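You operate a simulated robot arm through the tools that you are given. There is no shell and no other tool.

You are at the controls of a simulated robot arm. One attempt, no reset.

JOB
Switch the cream box on, close and open the big press once, then switch off.

The check looks at the end state, three seconds after you hand in, the way a careful person would. Anything else that was tipped, shoved, dropped, spilled or broken makes it a failure.

ROBOT AND FRAMES
A 7-joint arm with a fingered hand, fixed in place. Base frame: the origin is at the foot of the arm, x ahead of it, y to its left, z up. Readings come in m, rad, newtons and seconds.
With the tool pointing down near the work surface it reaches from about 0.12 to 0.76 m from the base axis. Its first joint turns from -2.897 to 2.897 rad. Payload 4.9 kg.
The TCP is the grasp point between the finger pads, 0.032 m short of the fingertips. In the tool frame z runs along the fingers and y along their closing line. Largest opening 0.192 m; the body of the gripper starts 0.089 m behind the TCP. The gripper is a hand of 3 fingers: y runs from the thumb to the fingers, the wrist lies at [0, 0, -0.267] in the tool frame, and closing takes about 1.5 s.
Orientation is that of the tool frame in the base frame, as [roll, pitch, yaw] about the fixed x, y, z axes, in that order (R = Rz(yaw) Ry(pitch) Rx(roll)). With the fingers straight down and closing along the base's y, the tool's x points along the base's -x, its y along +y and its z along -z.

CONTROLS
- The arm moves only by the tool step_arm. Its argument "plan" is a list of rows, each an object of numbers (a shift or turn left out is 0, a gripper value left out holds the last): "x", "y", "z": the shift along the tool's x, y, z in units of 200 mm (1.0 is 200 mm); "wx", "wy", "wz": the turn, a rotation vector about the tool's x, y, z in units of 90 degrees (1.0 is 90 degrees); "grip": the gripper command, from -1 (fully open) to 1 (shut), values between in proportion. In form: [{"x": .., "y": .., "z": .., "wx": .., "wy": .., "wz": .., "grip": ..}, ...]. A call has 1 to 20 rows; each row is the pose to reach, as a shift and turn from the pose commanded when the call began, along the tool's axes at that moment. A call with a number of a shift or a turn outside -1 to 1 is refused whole. Each row takes 0.2 s and may step no farther than 0.05 m and 0.15 rad from the row before; otherwise, or with a gripper value out of range, the whole call is refused. A pose out of reach is approached as far as the arm can. The call stops where the force on the tool passes 40 N (or 10 N more than at its start, if that is more) or the arm is blocked; 0.2 s more then pass. The fingers move at their own pace (about 0.153 m/s each) and stop on an object; they squeeze with about 28 N. The grip force told is the motor's: it shows also when the fingers shut on nothing. Time passes only in rows, and 0.2 s behind the last, so rows that repeat a pose let the fingers close. It gives the time, the measured TCP pose, the force on the tool (base axes), the opening and the grip force at its end, in the units of the frame above (readings bear some noise), with the torque about the TCP (base axes, N m) and any sound that the robot's microphone picked up.
- Cameras (640 x 400 px; columns grow to the right, rows downward): "scene" is fixed at [0.0481, 0.6541, 1.6333]; the picture's right is [-0.88, -0.47, 0.00], its down [-0.18, 0.34, -0.92] and it looks along [0.43, -0.81, -0.39] (base axes); focal length 352 px, centre (320, 200). "wrist" rides on the gripper at [0.08, -0.046, -0.113] in the tool frame; the picture's right is [0.50, 0.87, 0.00], its down [-0.67, 0.39, -0.63] and it looks along [-0.55, 0.32, 0.78] (tool axes); focal length 226 px, centre (320, 200). There is no depth. A picture from a camera that has moved, and an enlarged one, comes with that camera's place and axes in the base frame and with its lens. The place of the scene camera against the robot may be out by one fixed shift of up to 0.012 m in any direction.
- camera(camera): a new picture of that camera. The clock stands still meanwhile.
- preshape(shape): the hand has 3 fingers and takes this shape, open, in about a second: jaw (thumb against the fingers, like two jaws); tri (thumb and two fingers); tip (a fingertip pinch); poke (one finger out to press); point (the index stretched); flat (the hand flat); cup (the hand cupped); fist (a fist). The gripper value then closes the fingers along that shape, each until it touches; the sizes above hold for jaw. It gives what a move gives, with no picture.
- inspect(camera, box): a new picture of the part [left, top, right, bottom] of that camera's present view, enlarged. The clock stands still meanwhile.
- hand_in(): hands the job in; it is judged then, once.

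Places have to be worked out from the pictures, the camera data and where the tool is seen. Open the gripper and draw the arm clear of the work before you hand the job in, unless the task says otherwise.

The tools are called after "Emit:" by a JSON object that holds its "api" and its "payload". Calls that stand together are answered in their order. step_arm: Moves the arm, as the interface text tells. Its arguments: {"type":"object","properties":{"plan":{"type":"array"}},"required":["plan"]} The other tools are called the same way: preshape (shape) gives the hand a shape; camera (camera) takes a picture; inspect (camera, box) takes an enlarged picture of a part of a camera's view; hand_in () hands the job in.

At the start:

```text
t: 0.0
ee_pos: [0.4364, 0.1567, 1.3432]
tool_rot: [-3.14, 0.0, 3.14]
ft_force: [-0.2, 0.1, -0.4]
torque: [0.01, 0.0, 0.0]
gripper_width: 0.192
grip_force: 0.0
shape: jaw
```

scene: 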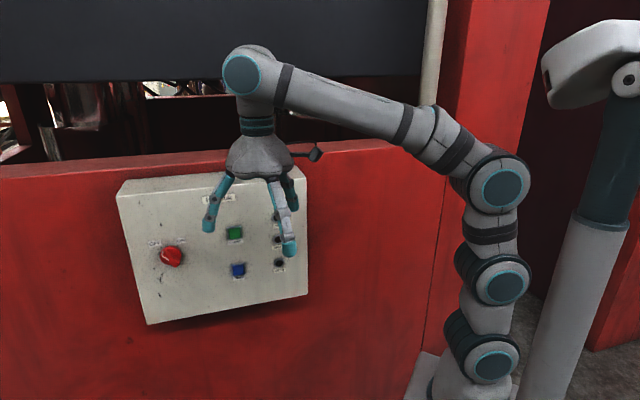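
wrist: 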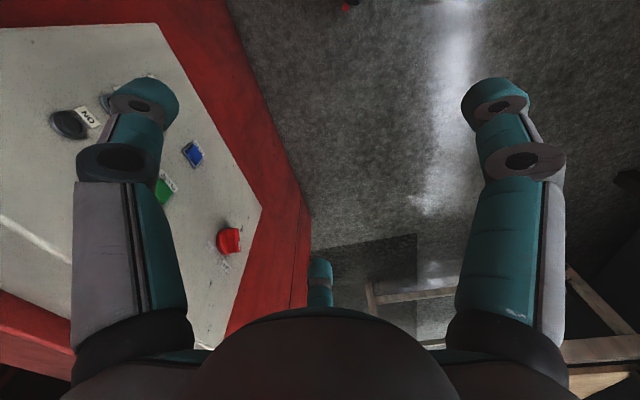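

I start by looking closely at the cream control box in the scene picture, to read its labels and find its controls.

Emit:
{"api": "inspect", "payload": {"camera": "scene", "box": [110, 150, 320, 330]}}

Emit:
{"api": "inspect", "payload": {"camera": "wrist", "box": [0, 20, 320, 340]}}

Emit:
{"api": "inspect", "payload": {"camera": "scene", "box": [0, 0, 440, 180]}}

```text
2.22 times, centred on (215, 240) of scene
camera zoom: at [0.0481, 0.6541, 1.6333], right [-0.88, -0.47, 0.0], down [-0.18, 0.34, -0.92], along [0.43, -0.81, -0.39], focal length 781 px, centre (553, 111)
```

zoom: 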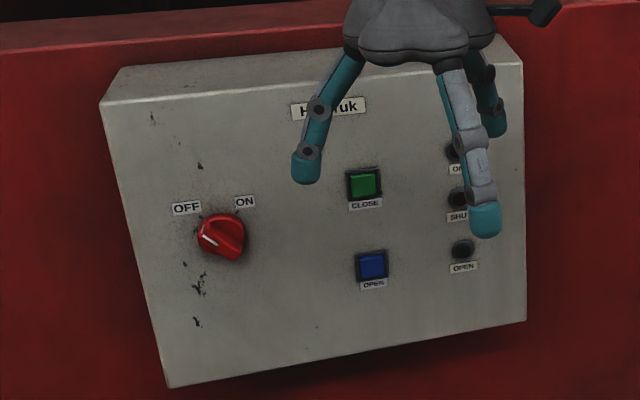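

```text
1.25 times, centred on (160, 180) of wrist
camera zoom: at [0.3584, 0.1099, 1.4582], right [-0.5, 0.87, 0.0], down [0.67, 0.39, 0.63], along [0.55, 0.32, -0.78], focal length 283 px, centre (520, 225)
```

zoom: 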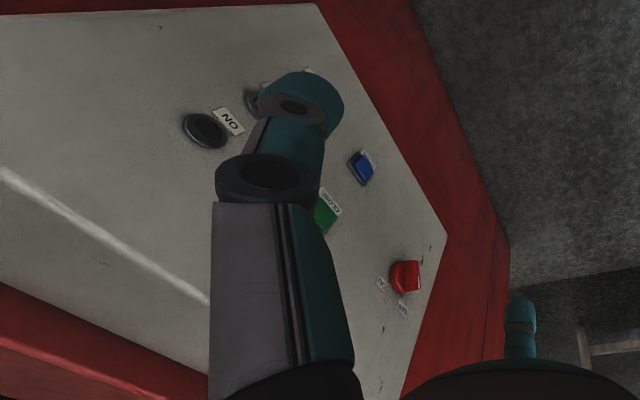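

```text
1.45 times, centred on (220, 90) of scene
camera zoom: at [0.0481, 0.6541, 1.6333], right [-0.88, -0.47, 0.0], down [-0.18, 0.34, -0.92], along [0.43, -0.81, -0.39], focal length 512 px, centre (466, 360)
```

zoom: 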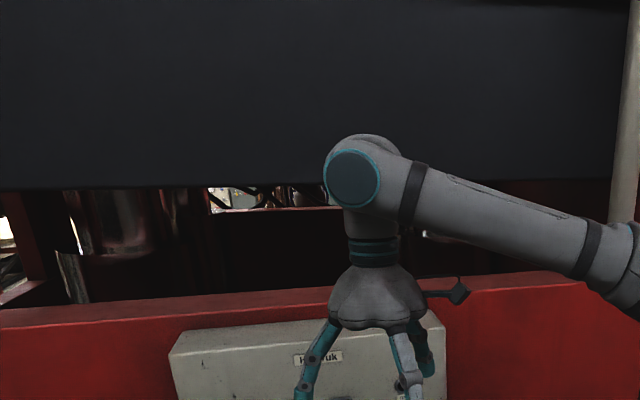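

The panel triangulates as a vertical face. The knob is near (0.78, 0.13, 1.13), green CLOSE near (0.655, 0.01, 1.18) and blue OPEN near (0.66, 0.00, 1.05), and the panel's outward normal is about (-0.69, 0.73, 0). I'll zoom in on the knob, buttons and lamps before moving.

Emit:
{"api": "inspect", "payload": {"camera": "scene", "box": [150, 205, 206, 275]}}

Emit:
{"api": "inspect", "payload": {"camera": "scene", "box": [210, 190, 310, 290]}}

Emit:
{"api": "inspect", "payload": {"camera": "wrist", "box": [140, 120, 260, 300]}}

Emit:
{"api": "inspect", "payload": {"camera": "scene", "box": [420, 0, 640, 400]}}

```text
5.71 times, centred on (178, 240) of scene
camera zoom: at [0.0481, 0.6541, 1.6333], right [-0.88, -0.47, 0.0], down [-0.18, 0.34, -0.92], along [0.43, -0.81, -0.39], focal length 2009 px, centre (1131, -29)
```

zoom: 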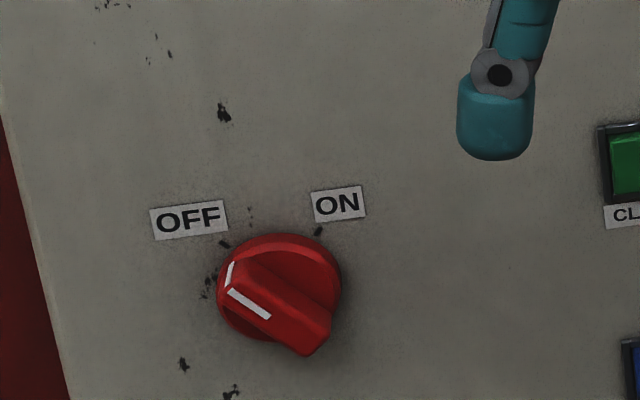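

```text
4.00 times, centred on (260, 240) of scene
camera zoom: at [0.0481, 0.6541, 1.6333], right [-0.88, -0.47, 0.0], down [-0.18, 0.34, -0.92], along [0.43, -0.81, -0.39], focal length 1406 px, centre (560, 40)
```

zoom: 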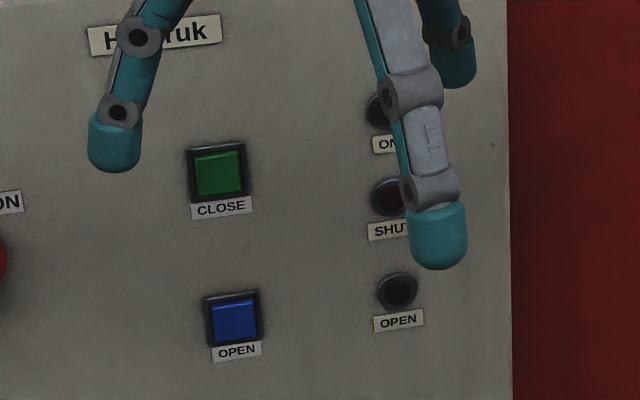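

```text
2.22 times, centred on (200, 210) of wrist
camera zoom: at [0.3584, 0.1099, 1.4582], right [-0.5, 0.87, 0.0], down [0.67, 0.39, 0.63], along [0.55, 0.32, -0.78], focal length 502 px, centre (587, 178)
```

zoom: 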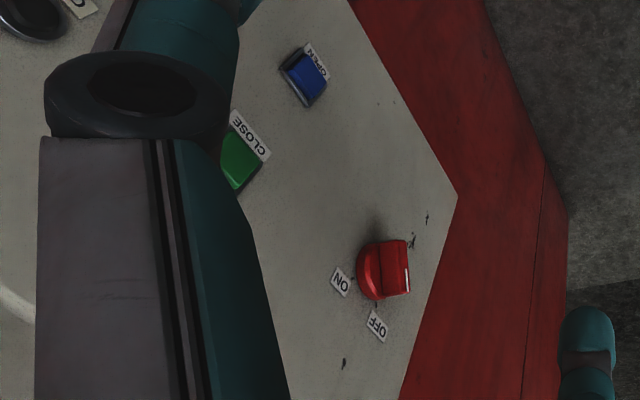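

```text
1.00 times, centred on (530, 200) of scene (not enlarged: the box is as wide or as high as the picture)
camera zoom: at [0.0481, 0.6541, 1.6333], right [-0.88, -0.47, 0.0], down [-0.18, 0.34, -0.92], along [0.43, -0.81, -0.39], focal length 352 px, centre (110, 200)
```

zoom: 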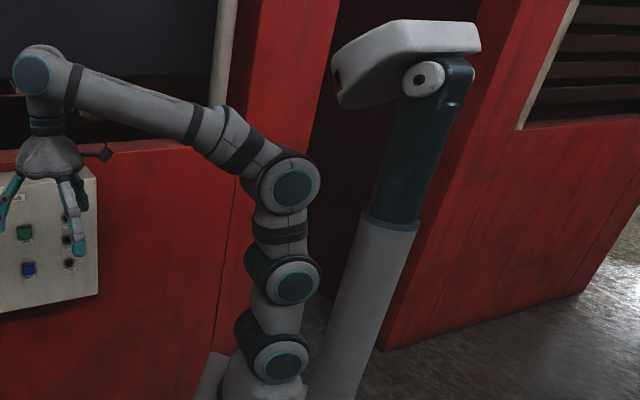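

The switch bar points to OFF at the upper left, and ON is 90° clockwise from there. I'll turn the tool from straight down to face the panel, along about (0.69, -0.73, 0), while moving partway toward a stand-off in front of the knob. All of this stays more than 0.15 m off the panel.

Emit:
{"api": "step_arm", "payload": {"plan": [{"x": -0.0625, "y": 0.0417, "z": 0.054, "wx": 0.0606, "wy": -0.0573, "grip": -1}, {"x": -0.125, "y": 0.0833, "z": 0.108, "wx": 0.1212, "wy": -0.1145}, {"x": -0.1875, "y": 0.125, "z": 0.1625, "wx": 0.1818, "wy": -0.1718}, {"x": -0.25, "y": 0.1667, "z": 0.2167, "wx": 0.2423, "wy": -0.229}, {"x": -0.3125, "y": 0.2083, "z": 0.2708, "wx": 0.3029, "wy": -0.2863}, {"x": -0.375, "y": 0.25, "z": 0.325, "wx": 0.3635, "wy": -0.3435}]}}

Emit:
{"api": "camera", "payload": {"camera": "scene"}}

```text
t: 1.4
ee_pos: [0.5118, 0.2068, 1.2793]
tool_rot: [-2.511, 0.509, -2.972]
ft_force: [-0.2, -1.3, 0.7]
torque: [0.07, 0.01, 0.02]
gripper_width: 0.192
grip_force: 0.0
shape: jaw
```

```text
taken
```

scene: 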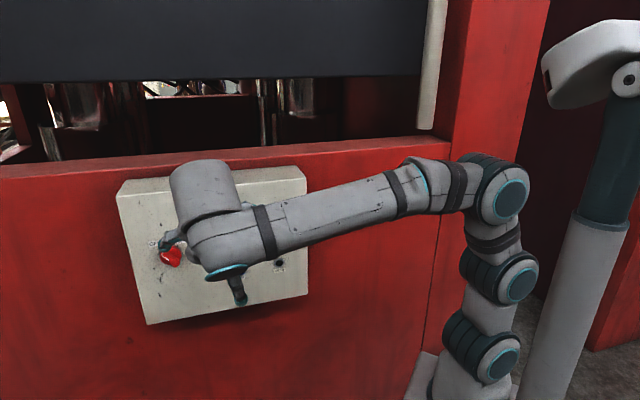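

The turn is going as planned, with the scene clear and the forces near zero. I'll finish the rotation and move to the stand-off about 0.17 m in front of the knob.

Emit:
{"api": "step_arm", "payload": {"plan": [{"x": -0.0548, "y": 0.1132, "z": 0.1288, "wx": 0.0606, "wy": -0.0573}, {"x": -0.1097, "y": 0.2263, "z": 0.2575, "wx": 0.1212, "wy": -0.1145}, {"x": -0.1645, "y": 0.3395, "z": 0.3863, "wx": 0.1818, "wy": -0.1718}, {"x": -0.2193, "y": 0.4527, "z": 0.515, "wx": 0.2423, "wy": -0.229}, {"x": -0.2742, "y": 0.5658, "z": 0.6438, "wx": 0.3029, "wy": -0.2863}, {"x": -0.329, "y": 0.679, "z": 0.7725, "wx": 0.3635, "wy": -0.3435}]}}

Emit:
{"api": "camera", "payload": {"camera": "scene"}}

Emit:
{"api": "inspect", "payload": {"camera": "wrist", "box": [0, 0, 640, 400]}}

```text
t: 2.8
ee_pos: [0.6632, 0.2516, 1.1344]
tool_rot: [-1.565, 0.762, -2.38]
ft_force: [-0.1, 0.3, 1.1]
torque: [0.1, 0.07, -0.02]
gripper_width: 0.1922
grip_force: 0.1
shape: jaw
```

```text
taken
```

scene: 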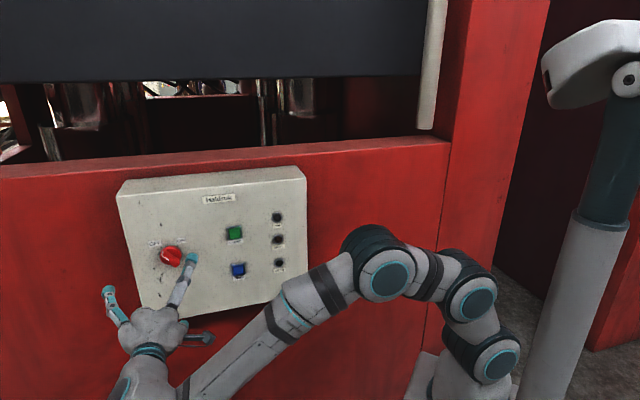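

```text
1.00 times, centred on (320, 200) of wrist (not enlarged: the box is as wide or as high as the picture)
camera zoom: at [0.5227, 0.2713, 1.1133], right [0.17, 0.16, -0.97], down [0.11, 0.98, 0.18], along [0.98, -0.14, 0.15], focal length 226 px, centre (320, 200)
```

zoom: 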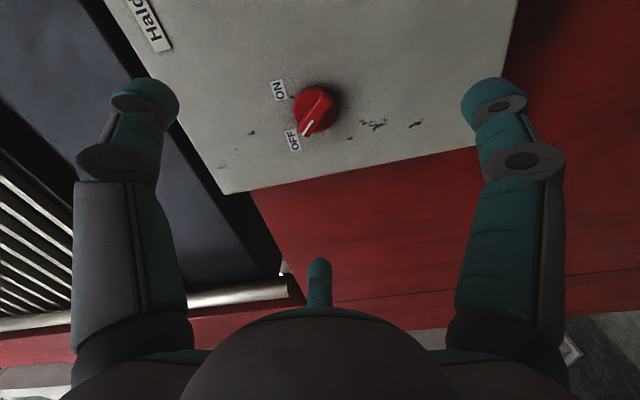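

The tool now faces the panel, and TCP (0.663, 0.252, 1.134) lies on the knob's axis. I need to know how the fingers travel before touching anything, so I'll close the hand partway here in free space and look.

Emit:
{"api": "step_arm", "payload": {"plan": [{"grip": 0.6}, {"grip": 0.6}, {"grip": 0.6}, {"grip": 0.6}, {"grip": 0.6}, {"grip": 0.6}]}}

Emit:
{"api": "camera", "payload": {"camera": "wrist"}}

Emit:
{"api": "inspect", "payload": {"camera": "scene", "box": [90, 210, 250, 310]}}

```text
t: 4.2
ee_pos: [0.6642, 0.2515, 1.1327]
tool_rot: [-1.568, 0.758, -2.382]
ft_force: [0.2, 0.2, -0.1]
torque: [0.02, -0.02, 0.02]
gripper_width: 0.0388
grip_force: 0.1
shape: jaw
```

```text
taken
camera wrist: at [0.5222, 0.2709, 1.1124], right [0.17, 0.16, -0.97], down [0.11, 0.98, 0.18], along [0.98, -0.14, 0.15], focal length 226 px, centre (320, 200)
```

wrist: 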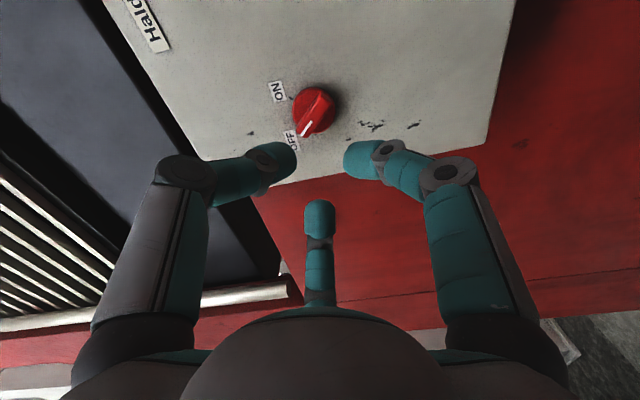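

```text
4.00 times, centred on (170, 260) of scene
camera zoom: at [0.0481, 0.6541, 1.6333], right [-0.88, -0.47, 0.0], down [-0.18, 0.34, -0.92], along [0.43, -0.81, -0.39], focal length 1406 px, centre (920, -40)
```

zoom: 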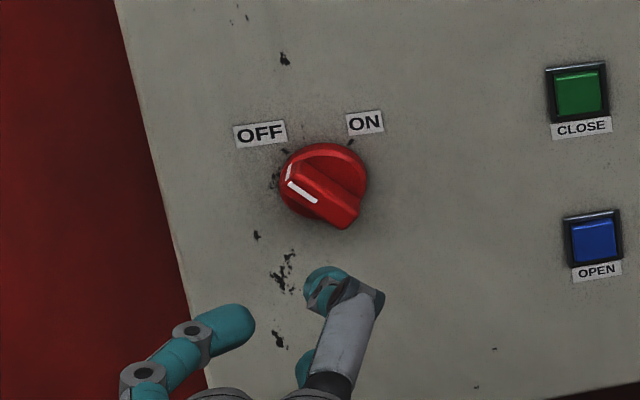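

The three fingers close radially toward the tool axis. I'll open again and take close-ups of the knob and buttons from here, so I can refine the positions with the wrist camera.

Emit:
{"api": "inspect", "payload": {"camera": "wrist", "box": [250, 60, 380, 160]}}

Emit:
{"api": "inspect", "payload": {"camera": "wrist", "box": [100, 0, 540, 220]}}

Emit:
{"api": "inspect", "payload": {"camera": "scene", "box": [190, 180, 310, 290]}}

```text
4.00 times, centred on (315, 110) of wrist
camera zoom: at [0.5222, 0.2709, 1.1124], right [0.17, 0.16, -0.97], down [0.11, 0.98, 0.18], along [0.98, -0.14, 0.15], focal length 904 px, centre (340, 560)
```

zoom: 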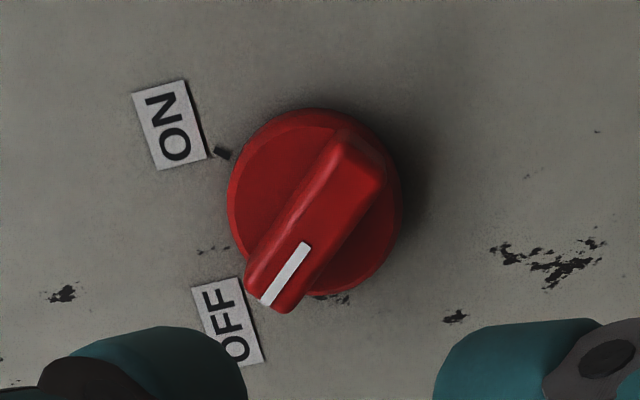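

```text
1.45 times, centred on (320, 110) of wrist
camera zoom: at [0.5222, 0.2709, 1.1124], right [0.17, 0.16, -0.97], down [0.11, 0.98, 0.18], along [0.98, -0.14, 0.15], focal length 329 px, centre (320, 331)
```

zoom: 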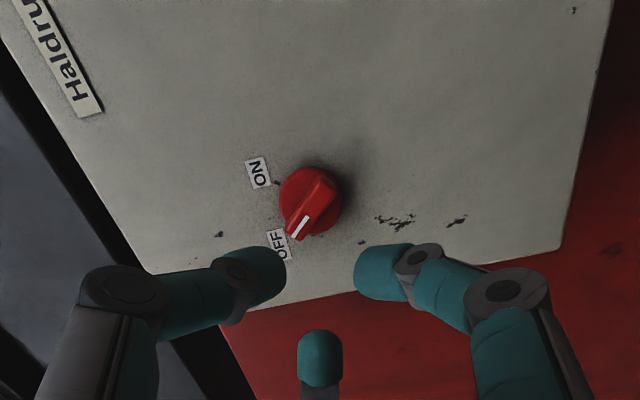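

```text
3.64 times, centred on (250, 235) of scene
camera zoom: at [0.0481, 0.6541, 1.6333], right [-0.88, -0.47, 0.0], down [-0.18, 0.34, -0.92], along [0.43, -0.81, -0.39], focal length 1279 px, centre (574, 73)
```

zoom: 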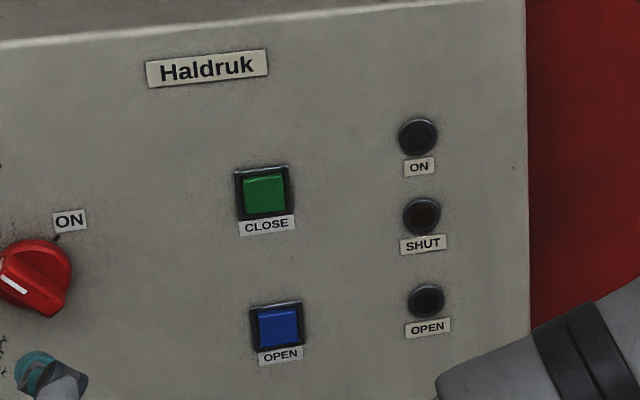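

The knob is about 0.05 m across, with a raised bar pointing at OFF. I'll open the hand and shift 0.15 m to the right, parallel to the panel, to get a second view with good parallax on the knob and a close view of the buttons.

Emit:
{"api": "step_arm", "payload": {"plan": [{"x": 0.109, "y": -0.103, "grip": -1}, {"x": 0.218, "y": -0.206, "grip": -1}, {"x": 0.327, "y": -0.309}, {"x": 0.436, "y": -0.412}, {"x": 0.545, "y": -0.515}, {"x": 0.545, "y": -0.515}]}}

Emit:
{"api": "camera", "payload": {"camera": "wrist"}}

Emit:
{"api": "inspect", "payload": {"camera": "wrist", "box": [200, 0, 520, 200]}}

Emit:
{"api": "camera", "payload": {"camera": "scene"}}

```text
t: 5.6
ee_pos: [0.5551, 0.1488, 1.1322]
tool_rot: [-1.567, 0.757, -2.384]
ft_force: [0.6, -1.2, 0.2]
torque: [0.0, -0.02, 0.0]
gripper_width: 0.1918
grip_force: 0.0
shape: jaw
```

```text
taken
camera wrist: at [0.4134, 0.1684, 1.1125], right [0.17, 0.16, -0.97], down [0.11, 0.98, 0.18], along [0.98, -0.14, 0.15], focal length 226 px, centre (320, 200)
```

wrist: 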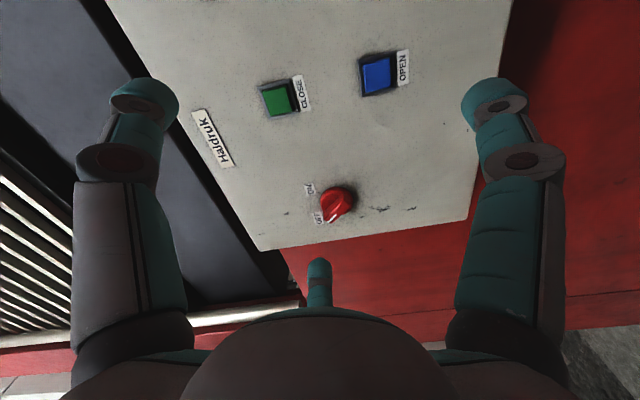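

```text
2.00 times, centred on (360, 100) of wrist
camera zoom: at [0.4134, 0.1684, 1.1125], right [0.17, 0.16, -0.97], down [0.11, 0.98, 0.18], along [0.98, -0.14, 0.15], focal length 452 px, centre (240, 400)
```

zoom: 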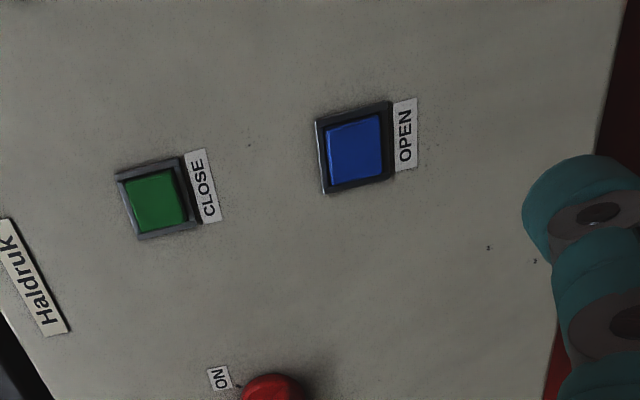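

```text
taken
```

scene: 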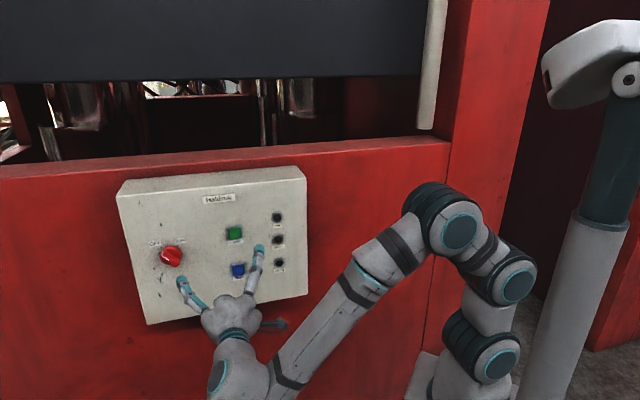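

Emit:
{"api": "inspect", "payload": {"camera": "wrist", "box": [270, 160, 400, 240]}}

```text
4.92 times, centred on (335, 200) of wrist
camera zoom: at [0.4134, 0.1684, 1.1125], right [0.17, 0.16, -0.97], down [0.11, 0.98, 0.18], along [0.98, -0.14, 0.15], focal length 1113 px, centre (246, 200)
```

zoom: 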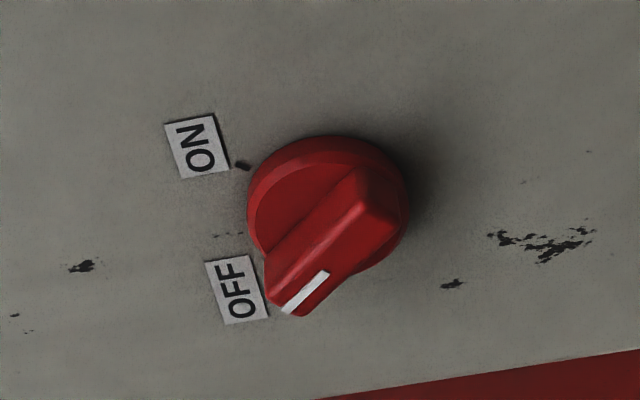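

Two wrist views agree well: the panel is the vertical plane x − y ≈ 0.6675 (normal at 45°). The knob axis meets it near (0.787, 0.120, 1.140), and the bar front stands about 0.036 m off it. I'll move onto that axis at a 0.15 m stand-off, squaring the tool by 1.6°.

Emit:
{"api": "step_arm", "payload": {"plan": [{"x": -0.091, "y": 0.0786, "z": 0.0243, "wx": -0.002, "wy": -0.002}, {"x": -0.182, "y": 0.157, "z": 0.0487, "wx": -0.004, "wy": -0.004}, {"x": -0.2727, "y": 0.2358, "z": 0.073, "wx": -0.006, "wy": -0.0065}, {"x": -0.3637, "y": 0.3143, "z": 0.0973, "wx": -0.0083, "wy": -0.0087}, {"x": -0.4546, "y": 0.393, "z": 0.1217, "wx": -0.0103, "wy": -0.011}, {"x": -0.5455, "y": 0.4715, "z": 0.146, "wx": -0.0124, "wy": -0.0131}, {"x": -0.5455, "y": 0.4715, "z": 0.146, "wx": -0.0124, "wy": -0.0131}]}}

Emit:
{"api": "inspect", "payload": {"camera": "wrist", "box": [240, 70, 400, 170]}}

```text
t: 7.2
ee_pos: [0.6791, 0.226, 1.1395]
tool_rot: [-1.569, 0.758, -2.354]
ft_force: [0.1, 0.4, 0.2]
torque: [-0.03, 0.01, 0.01]
gripper_width: 0.192
grip_force: 0.0
shape: jaw
```

```text
4.00 times, centred on (320, 120) of wrist
camera zoom: at [0.5378, 0.2415, 1.1186], right [0.16, 0.16, -0.97], down [0.09, 0.98, 0.18], along [0.98, -0.11, 0.15], focal length 904 px, centre (320, 520)
```

zoom: 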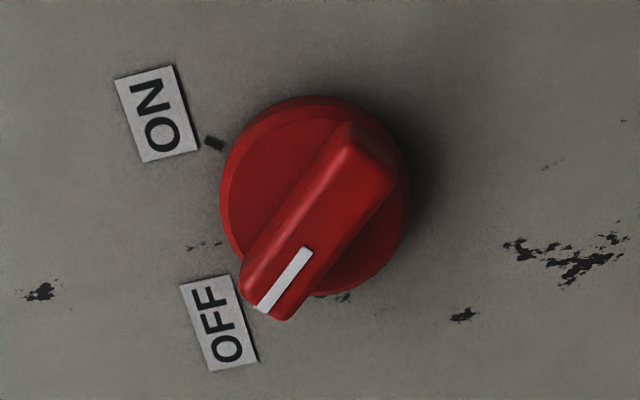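

The tool axis lines up with the knob to within about 1–2 mm. Before gripping, I'll check here in free space that the wrist can make the full 90° clockwise turn.

Emit:
{"api": "step_arm", "payload": {"plan": [{"wz": 0.09}, {"wz": 0.18}, {"wz": 0.27}, {"wz": 0.36}, {"wz": 0.45}, {"wz": 0.54}, {"wz": 0.63}, {"wz": 0.72}, {"wz": 0.81}, {"wz": 0.9}, {"wz": 0.98}, {"wz": 1.0}]}}

Emit:
{"api": "camera", "payload": {"camera": "wrist"}}

Emit:
{"api": "camera", "payload": {"camera": "scene"}}

```text
t: 9.8
ee_pos: [0.6794, 0.2266, 1.1387]
tool_rot: [1.57, 0.812, 0.786]
ft_force: [0.1, -0.1, 0.5]
torque: [0.02, -0.01, -0.01]
gripper_width: 0.1917
grip_force: 0.1
shape: jaw
```

```text
taken
camera wrist: at [0.6159, 0.3203, 1.0503], right [0.69, 0.69, 0.23], down [-0.57, 0.32, 0.75], along [0.44, -0.65, 0.61], focal length 226 px, centre (320, 200)
```

wrist: 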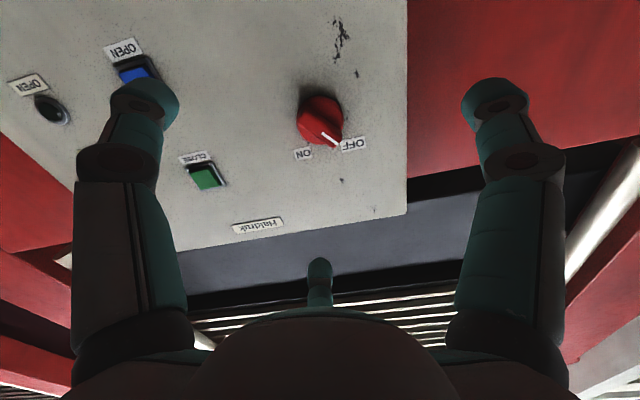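

```text
taken
```

scene: 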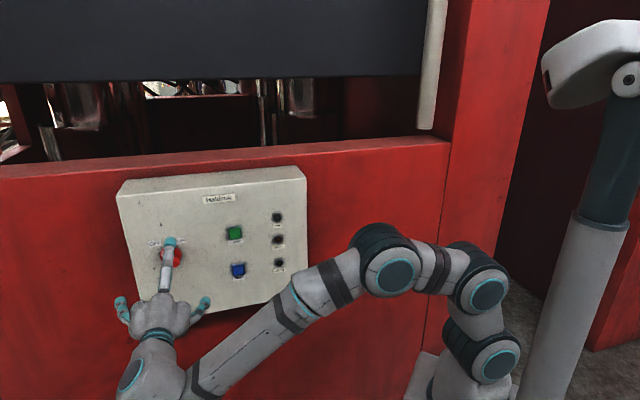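

The full 90° was reached cleanly. I'll check that about 9° more is available as margin.

Emit:
{"api": "step_arm", "payload": {"plan": [{"wz": 0.06}, {"wz": 0.12}]}}

Emit:
{"api": "inspect", "payload": {"camera": "wrist", "box": [260, 70, 390, 170]}}

```text
t: 10.4
ee_pos: [0.6791, 0.2271, 1.1378]
tool_rot: [1.569, 0.626, 0.784]
ft_force: [0.3, -0.3, 1.4]
torque: [0.03, 0.01, 0.03]
gripper_width: 0.1922
grip_force: 0.1
shape: jaw
```

```text
4.00 times, centred on (325, 120) of wrist
camera zoom: at [0.6274, 0.332, 1.0557], right [0.64, 0.65, 0.41], down [-0.67, 0.22, 0.71], along [0.36, -0.73, 0.58], focal length 904 px, centre (300, 520)
```

zoom: 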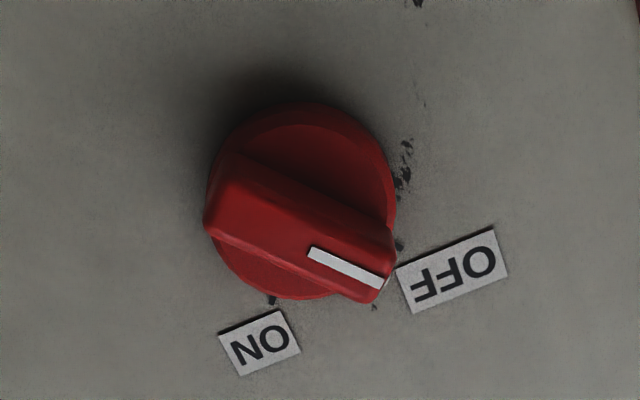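

There's margin beyond 90°, and the knob still sits on the tool axis, about 1 mm above it. I'll turn back to the grasp orientation.

Emit:
{"api": "step_arm", "payload": {"plan": [{"wz": -0.09}, {"wz": -0.18}, {"wz": -0.27}, {"wz": -0.36}, {"wz": -0.45}, {"wz": -0.54}, {"wz": -0.63}, {"wz": -0.72}, {"wz": -0.81}, {"wz": -0.9}, {"wz": -0.98}, {"wz": -1.0}]}}

```text
t: 13.0
ee_pos: [0.68, 0.2261, 1.1379]
tool_rot: [-1.569, 0.943, -2.355]
ft_force: [0.2, 0.0, 0.6]
torque: [0.06, 0.0, 0.0]
gripper_width: 0.1919
grip_force: 0.1
shape: jaw
```

Next I finish the last 10.8° of turn and advance 0.07 m along the knob axis with the hand open. The fingertips stay about 0.05 m off the panel.

Emit:
{"api": "step_arm", "payload": {"plan": [{"wz": -0.06, "z": 0.05}, {"wz": -0.12, "z": 0.12}, {"wz": -0.12, "z": 0.2}, {"wz": -0.12, "z": 0.28}, {"wz": -0.12, "z": 0.35}, {"wz": -0.12, "z": 0.35}]}}

Emit:
{"api": "camera", "payload": {"camera": "wrist"}}

Emit:
{"api": "inspect", "payload": {"camera": "scene", "box": [90, 190, 250, 310]}}

```text
t: 14.4
ee_pos: [0.7293, 0.1777, 1.1389]
tool_rot: [-1.569, 0.758, -2.355]
ft_force: [-0.7, 0.5, -0.2]
torque: [-0.01, 0.01, 0.04]
gripper_width: 0.192
grip_force: 0.1
shape: jaw
```

```text
taken
camera wrist: at [0.5871, 0.1927, 1.1181], right [0.16, 0.16, -0.97], down [0.09, 0.98, 0.18], along [0.98, -0.11, 0.15], focal length 226 px, centre (320, 200)
```

wrist: 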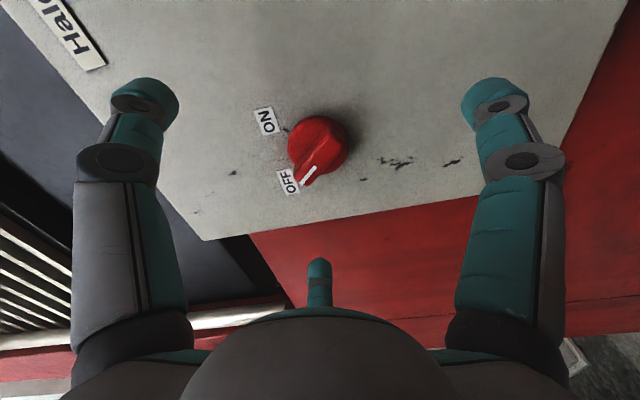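

```text
3.33 times, centred on (170, 250) of scene
camera zoom: at [0.0481, 0.6541, 1.6333], right [-0.88, -0.47, 0.0], down [-0.18, 0.34, -0.92], along [0.43, -0.81, -0.39], focal length 1172 px, centre (820, 33)
```

zoom: 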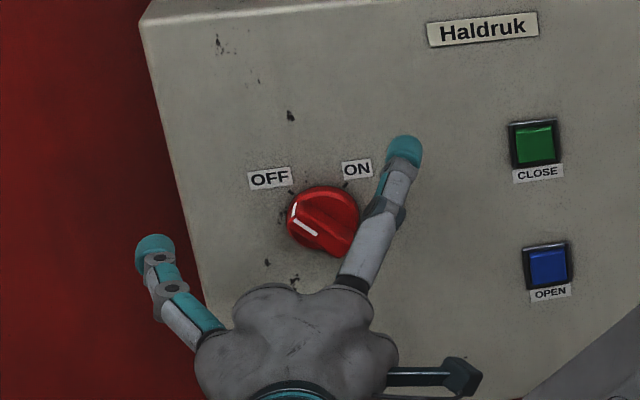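

Aligned: the knob's disc is right on the predicted axis. I'll advance the last 0.032 m so the fingertips flank the bar (tips about 0.016 m off the panel), then check before closing.

Emit:
{"api": "step_arm", "payload": {"plan": [{"x": -0.002, "y": -0.002, "z": 0.05}, {"x": -0.0035, "y": -0.0035, "z": 0.1}, {"x": -0.0035, "y": -0.0035, "z": 0.135}, {"x": -0.0035, "y": -0.0035, "z": 0.16}, {"x": -0.0035, "y": -0.0035, "z": 0.16, "grip": 0.0}, {"x": -0.0035, "y": -0.0035, "z": 0.16, "grip": 0.0}, {"x": -0.0035, "y": -0.0035, "z": 0.16, "grip": 0.0}]}}

Emit:
{"api": "camera", "payload": {"camera": "wrist"}}

Emit:
{"api": "inspect", "payload": {"camera": "scene", "box": [120, 210, 240, 300]}}

```text
t: 16.0
ee_pos: [0.7515, 0.1542, 1.1393]
tool_rot: [-1.57, 0.757, -2.354]
ft_force: [0.1, 0.2, -0.2]
torque: [0.01, -0.01, 0.0]
gripper_width: 0.0967
grip_force: 0.1
shape: jaw
```

```text
taken
camera wrist: at [0.6095, 0.1698, 1.1192], right [0.16, 0.16, -0.97], down [0.09, 0.98, 0.18], along [0.98, -0.11, 0.15], focal length 226 px, centre (320, 200)
```

wrist: 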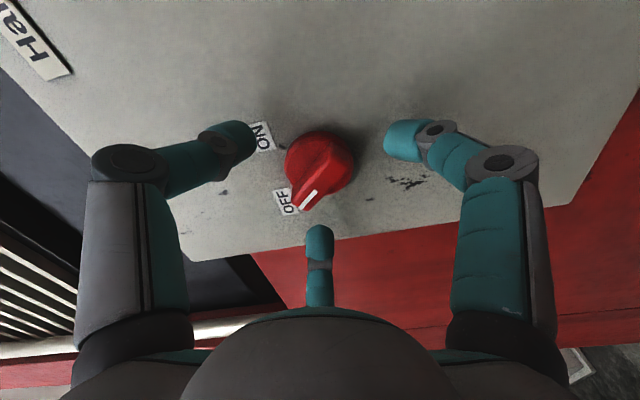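

```text
4.44 times, centred on (180, 255) of scene
camera zoom: at [0.0481, 0.6541, 1.6333], right [-0.88, -0.47, 0.0], down [-0.18, 0.34, -0.92], along [0.43, -0.81, -0.39], focal length 1563 px, centre (942, -44)
```

zoom: 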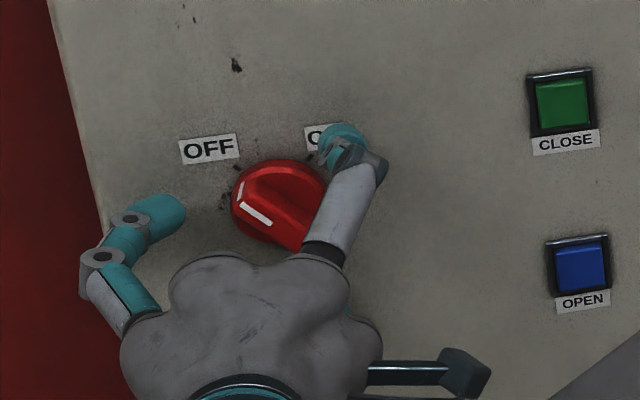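

The three fingers surround the knob evenly and there is no contact force. I'll close on the bar.

Emit:
{"api": "step_arm", "payload": {"plan": [{"grip": 0.4}, {"grip": 0.6}, {"grip": 0.8}, {"grip": 1.0}, {"grip": 1.0}, {"grip": 1.0}, {"grip": 1.0}]}}

Emit:
{"api": "camera", "payload": {"camera": "wrist"}}

Emit:
{"api": "inspect", "payload": {"camera": "scene", "box": [120, 210, 240, 300]}}

```text
t: 17.6
ee_pos: [0.7518, 0.1537, 1.1369]
tool_rot: [-1.571, 0.755, -2.355]
ft_force: [10.8, -3.4, -10.2]
torque: [0.13, 0.06, 0.02]
gripper_width: 0.0176
grip_force: 27.5
shape: jaw
```

```text
taken
camera wrist: at [0.6099, 0.1695, 1.1186], right [0.16, 0.16, -0.97], down [0.09, 0.98, 0.18], along [0.98, -0.11, 0.15], focal length 226 px, centre (320, 200)
```

wrist: 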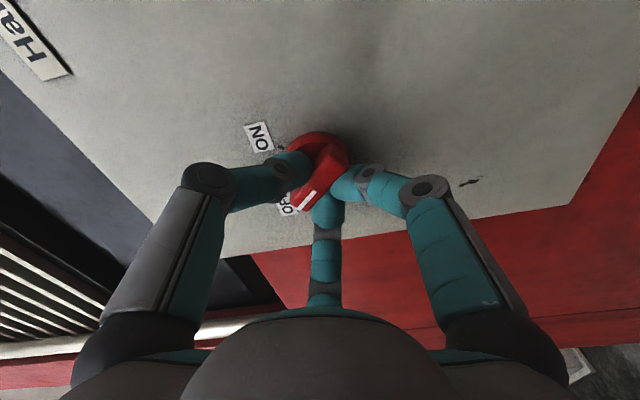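

```text
4.44 times, centred on (180, 255) of scene
camera zoom: at [0.0481, 0.6541, 1.6333], right [-0.88, -0.47, 0.0], down [-0.18, 0.34, -0.92], along [0.43, -0.81, -0.39], focal length 1563 px, centre (942, -44)
```

zoom: 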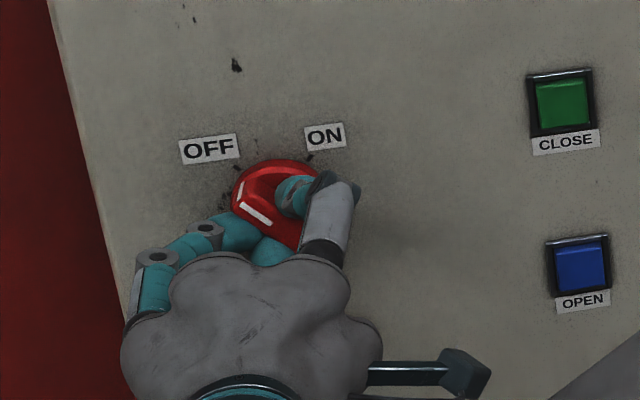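

The bar is gripped (opening 0.0176 m, 27.5 N) with only moderate side load. I'll start turning clockwise, about 40° first, watching the torque.

Emit:
{"api": "step_arm", "payload": {"plan": [{"wz": 0.06, "grip": 1}, {"wz": 0.12}, {"wz": 0.18}, {"wz": 0.24}, {"wz": 0.3}, {"wz": 0.36}, {"wz": 0.42}, {"wz": 0.48}]}}

Emit:
{"api": "inspect", "payload": {"camera": "scene", "box": [120, 190, 300, 300]}}

Emit:
{"api": "camera", "payload": {"camera": "wrist"}}

```text
t: 19.4
ee_pos: [0.7525, 0.1555, 1.1398]
tool_rot: [-1.565, 1.514, -2.351]
ft_force: [18.4, -2.2, -7.5]
torque: [0.12, 0.1, 0.12]
gripper_width: 0.0175
grip_force: 27.5
shape: jaw
```

```text
3.56 times, centred on (210, 245) of scene
camera zoom: at [0.0481, 0.6541, 1.6333], right [-0.88, -0.47, 0.0], down [-0.18, 0.34, -0.92], along [0.43, -0.81, -0.39], focal length 1250 px, centre (711, 40)
```

zoom: 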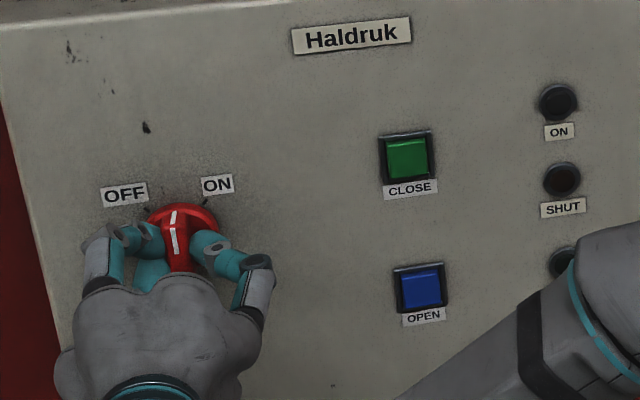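

```text
taken
camera wrist: at [0.6378, 0.1976, 1.0641], right [0.59, 0.59, -0.55], down [-0.15, 0.75, 0.65], along [0.79, -0.3, 0.53], focal length 226 px, centre (320, 200)
```

wrist: 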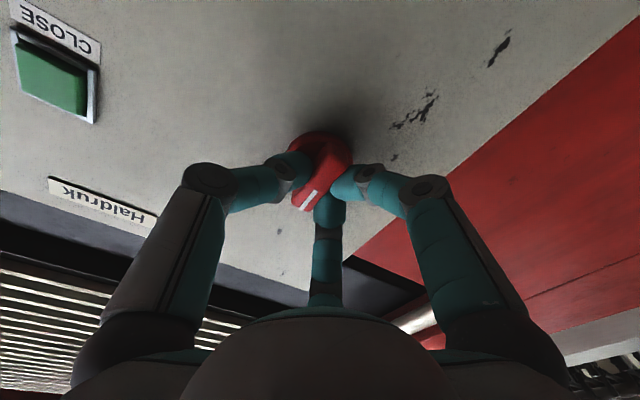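

The pointer has followed the hand and is now upright, halfway. I'll continue the turn to ON.

Emit:
{"api": "step_arm", "payload": {"plan": [{"wz": 0.06}, {"wz": 0.12}, {"wz": 0.18}, {"wz": 0.24}, {"wz": 0.3}, {"wz": 0.36}, {"wz": 0.42}, {"wz": 0.48}, {"wz": 0.52}]}}

Emit:
{"api": "inspect", "payload": {"camera": "scene", "box": [120, 190, 300, 300]}}

Emit:
{"api": "camera", "payload": {"camera": "wrist"}}

```text
t: 21.4
ee_pos: [0.7512, 0.1537, 1.1399]
tool_rot: [1.567, 0.811, 0.784]
ft_force: [15.8, -1.7, 7.3]
torque: [-0.16, 0.01, 0.17]
gripper_width: 0.0174
grip_force: 28.0
shape: jaw
```

```text
3.56 times, centred on (210, 245) of scene
camera zoom: at [0.0481, 0.6541, 1.6333], right [-0.88, -0.47, 0.0], down [-0.18, 0.34, -0.92], along [0.43, -0.81, -0.39], focal length 1250 px, centre (711, 40)
```

zoom: 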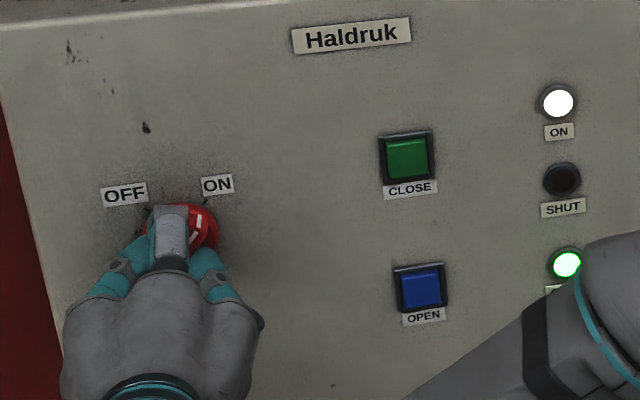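

```text
taken
camera wrist: at [0.6886, 0.2483, 1.0525], right [0.69, 0.69, 0.23], down [-0.58, 0.32, 0.75], along [0.44, -0.65, 0.62], focal length 226 px, centre (320, 200)
```

wrist: 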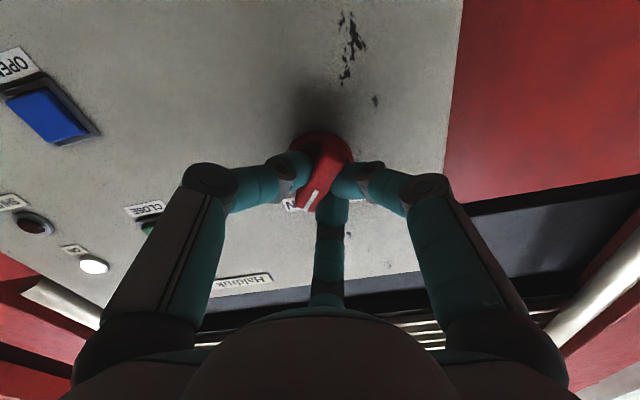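

The ON lamp is lit, the OPEN lamp is lit green (the press stands open), and the pointer is at ON. I'll open the fingers evenly and back straight off.

Emit:
{"api": "step_arm", "payload": {"plan": [{"grip": 0.4}, {"grip": 0.0}, {"grip": -0.4}, {"grip": -0.5}, {"grip": -0.5, "z": -0.05}, {"z": -0.15}, {"z": -0.3}, {"z": -0.45}, {"z": -0.6}, {"z": -0.6}]}}

Emit:
{"api": "inspect", "payload": {"camera": "scene", "box": [110, 160, 310, 330]}}

Emit:
{"api": "camera", "payload": {"camera": "wrist"}}

```text
t: 23.6
ee_pos: [0.6659, 0.2397, 1.1405]
tool_rot: [1.57, 0.814, 0.783]
ft_force: [0.6, 0.4, -0.5]
torque: [0.0, 0.0, 0.0]
gripper_width: 0.1435
grip_force: 0.0
shape: jaw
```

```text
2.35 times, centred on (210, 245) of scene
camera zoom: at [0.0481, 0.6541, 1.6333], right [-0.88, -0.47, 0.0], down [-0.18, 0.34, -0.92], along [0.43, -0.81, -0.39], focal length 827 px, centre (579, 94)
```

zoom: 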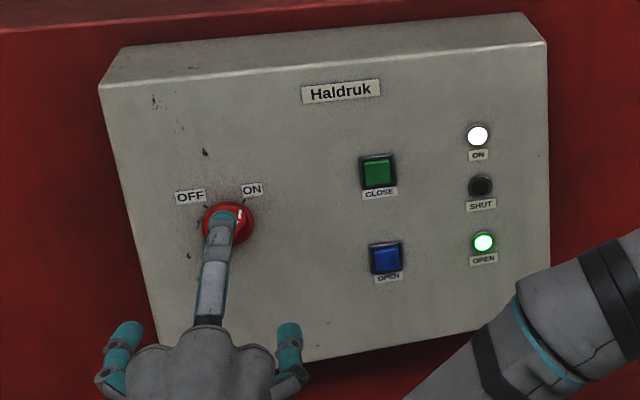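

```text
taken
camera wrist: at [0.6026, 0.3336, 1.0514], right [0.69, 0.69, 0.23], down [-0.57, 0.32, 0.75], along [0.44, -0.65, 0.62], focal length 226 px, centre (320, 200)
```

wrist: 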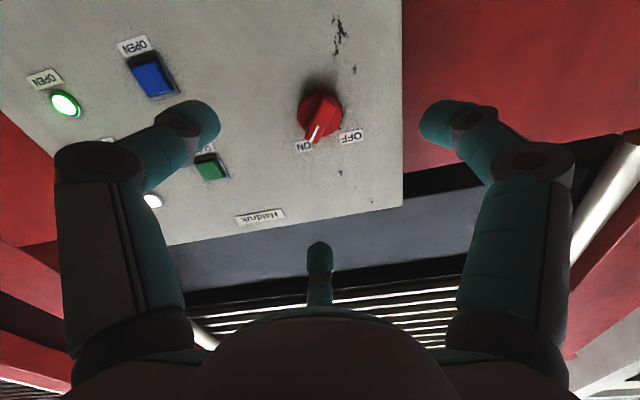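

The switch stays at ON with the ON and OPEN lamps lit. I'm well clear of the panel, so I'll shape the hand for poking and see where the pressing finger ends up.

Emit:
{"api": "preshape", "payload": {"shape": "poke"}}

Emit:
{"api": "camera", "payload": {"camera": "wrist"}}

Emit:
{"api": "inspect", "payload": {"camera": "scene", "box": [80, 160, 320, 360]}}

```text
t: 24.5
ee_pos: [0.6676, 0.2397, 1.1392]
tool_rot: [1.57, 0.814, 0.783]
ft_force: [0.1, 0.2, -0.1]
torque: [0.02, -0.01, 0.02]
gripper_width: 0.0
grip_force: 0.1
shape: poke
```

```text
taken
camera wrist: at [0.6028, 0.3336, 1.0514], right [0.69, 0.69, 0.23], down [-0.57, 0.32, 0.75], along [0.44, -0.65, 0.62], focal length 226 px, centre (320, 200)
```

wrist: 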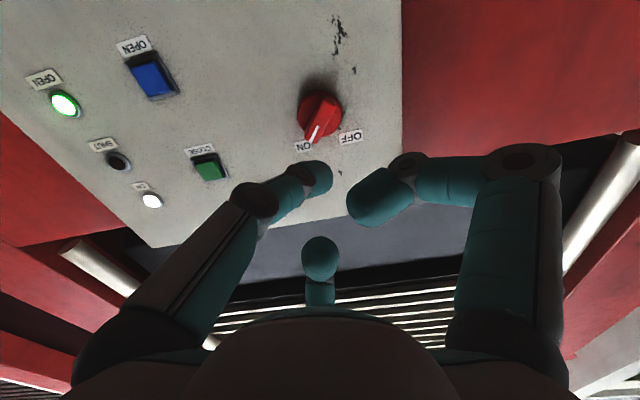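

```text
2.00 times, centred on (200, 260) of scene
camera zoom: at [0.0481, 0.6541, 1.6333], right [-0.88, -0.47, 0.0], down [-0.18, 0.34, -0.92], along [0.43, -0.81, -0.39], focal length 703 px, centre (560, 80)
```

zoom: 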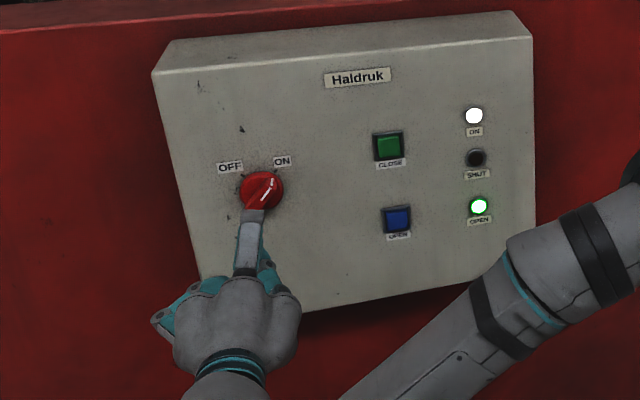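

In poke shape the thumb points out along the tool axis, with its tip near the axis and about 0.03 m past the TCP. The other fingers are folded well behind. I'll move sideways to the CLOSE button's axis at about 0.12 m stand-off and check the alignment.

Emit:
{"api": "step_arm", "payload": {"plan": [{"x": -0.12, "y": -0.083, "z": 0.0, "grip": -1}, {"x": -0.24, "y": -0.166, "z": 0.03}, {"x": -0.361, "y": -0.248, "z": 0.08}, {"x": -0.481, "y": -0.331, "z": 0.14}, {"x": -0.602, "y": -0.414, "z": 0.2}, {"x": -0.722, "y": -0.4965, "z": 0.244}, {"x": -0.722, "y": -0.4965, "z": 0.244}]}}

Emit:
{"api": "camera", "payload": {"camera": "wrist"}}

Emit:
{"api": "camera", "payload": {"camera": "scene"}}

```text
t: 26.1
ee_pos: [0.5808, 0.0838, 1.1759]
tool_rot: [1.568, 0.813, 0.786]
ft_force: [-0.6, -0.1, 0.2]
torque: [0.02, 0.0, 0.02]
gripper_width: 0.0002
grip_force: 0.1
shape: poke
```

```text
taken
camera wrist: at [0.5165, 0.1777, 1.0881], right [0.69, 0.69, 0.23], down [-0.57, 0.32, 0.75], along [0.44, -0.65, 0.62], focal length 226 px, centre (320, 200)
```

wrist: 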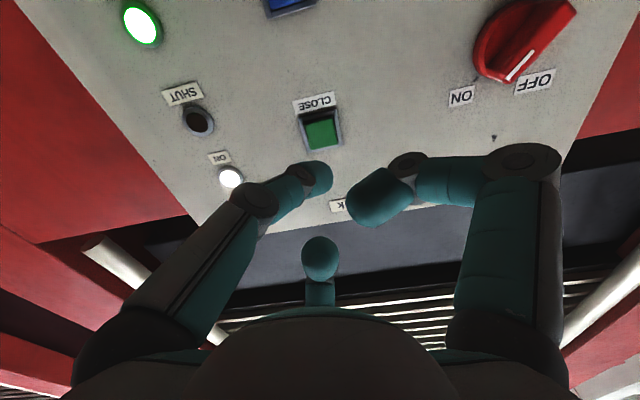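

```text
taken
```

scene: 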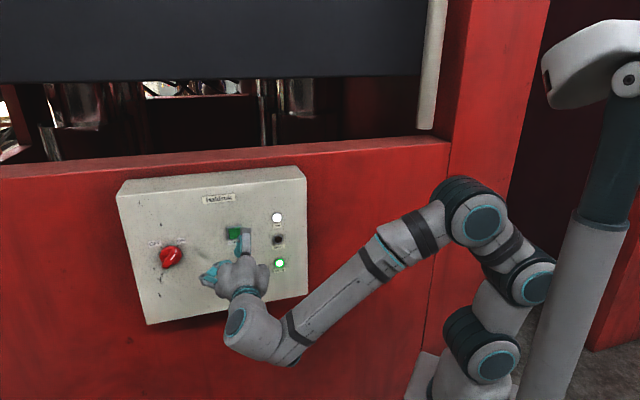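

The CLOSE cap projects exactly where predicted on the tool axis. I'll zoom in on the fingertip against the button before advancing.

Emit:
{"api": "inspect", "payload": {"camera": "wrist", "box": [260, 80, 400, 220]}}

Emit:
{"api": "inspect", "payload": {"camera": "scene", "box": [190, 195, 310, 305]}}

```text
2.86 times, centred on (330, 150) of wrist
camera zoom: at [0.5165, 0.1777, 1.0881], right [0.69, 0.69, 0.23], down [-0.57, 0.32, 0.75], along [0.44, -0.65, 0.62], focal length 646 px, centre (291, 343)
```

zoom: 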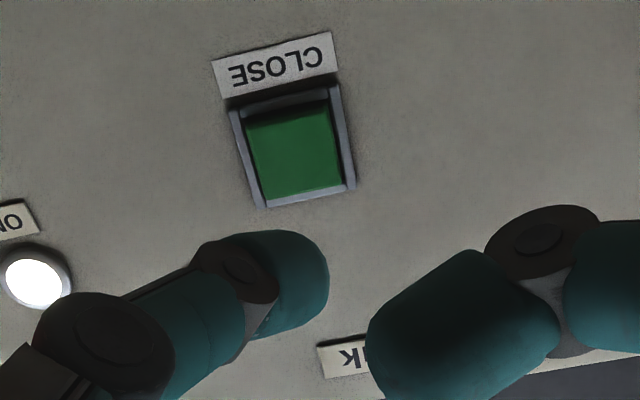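

```text
3.64 times, centred on (250, 250) of scene
camera zoom: at [0.0481, 0.6541, 1.6333], right [-0.88, -0.47, 0.0], down [-0.18, 0.34, -0.92], along [0.43, -0.81, -0.39], focal length 1279 px, centre (574, 18)
```

zoom: 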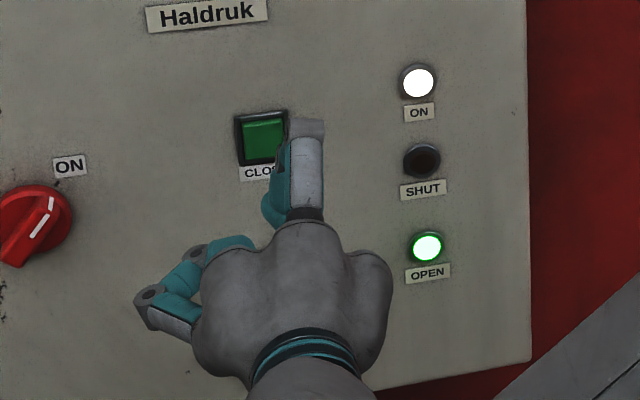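

The fingertip is centred on the button's axis. I'll advance to about 1 cm short of the cap.

Emit:
{"api": "step_arm", "payload": {"plan": [{"z": 0.08}, {"z": 0.16}, {"z": 0.24}, {"z": 0.3}, {"z": 0.3}]}}

Emit:
{"api": "inspect", "payload": {"camera": "wrist", "box": [240, 80, 400, 220]}}

Emit:
{"api": "inspect", "payload": {"camera": "scene", "box": [190, 195, 310, 305]}}

```text
t: 27.3
ee_pos: [0.6235, 0.0408, 1.1773]
tool_rot: [1.571, 0.813, 0.785]
ft_force: [-0.1, -0.1, -0.5]
torque: [0.02, -0.02, 0.03]
gripper_width: 0.0002
grip_force: 0.1
shape: poke
```

```text
2.86 times, centred on (320, 150) of wrist
camera zoom: at [0.559, 0.1345, 1.0885], right [0.69, 0.69, 0.23], down [-0.57, 0.32, 0.75], along [0.44, -0.65, 0.62], focal length 646 px, centre (320, 343)
```

zoom: 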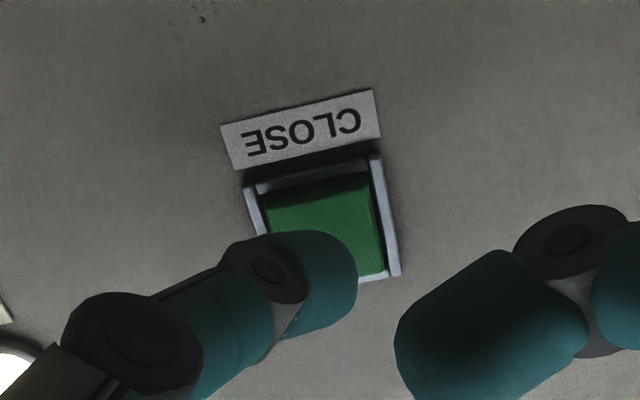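

```text
3.64 times, centred on (250, 250) of scene
camera zoom: at [0.0481, 0.6541, 1.6333], right [-0.88, -0.47, 0.0], down [-0.18, 0.34, -0.92], along [0.43, -0.81, -0.39], focal length 1279 px, centre (574, 18)
```

zoom: 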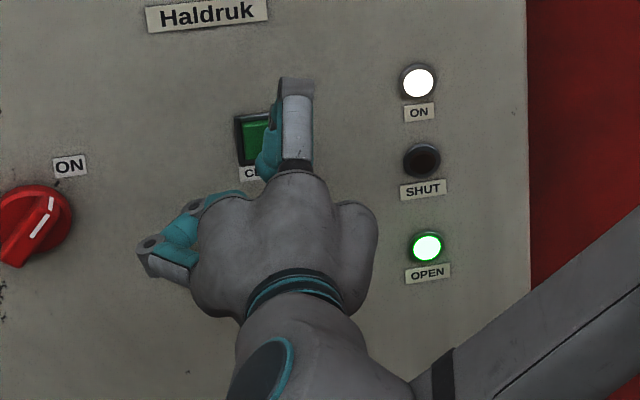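

The tip is over the cap and not touching yet. I'll press forward in 2–3 mm steps and watch force and sound.

Emit:
{"api": "step_arm", "payload": {"plan": [{"z": 0.015}, {"z": 0.03}, {"z": 0.045}, {"z": 0.055}]}}

Emit:
{"api": "inspect", "payload": {"camera": "wrist", "box": [240, 80, 400, 220]}}

```text
t: 28.3
ee_pos: [0.6301, 0.0329, 1.1753]
tool_rot: [1.57, 0.813, 0.787]
ft_force: [0.1, -0.6, -1.2]
torque: [-0.02, -0.02, -0.05]
gripper_width: 0.0001
grip_force: 0.1
shape: poke
```

```text
2.86 times, centred on (320, 150) of wrist
camera zoom: at [0.5669, 0.127, 1.0882], right [0.69, 0.69, 0.23], down [-0.57, 0.32, 0.75], along [0.44, -0.65, 0.61], focal length 646 px, centre (320, 343)
```

zoom: 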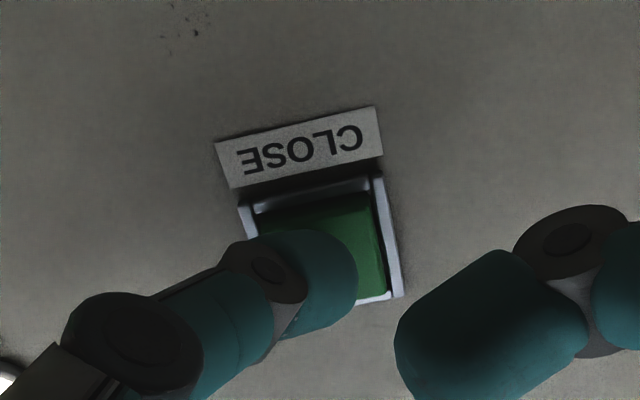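

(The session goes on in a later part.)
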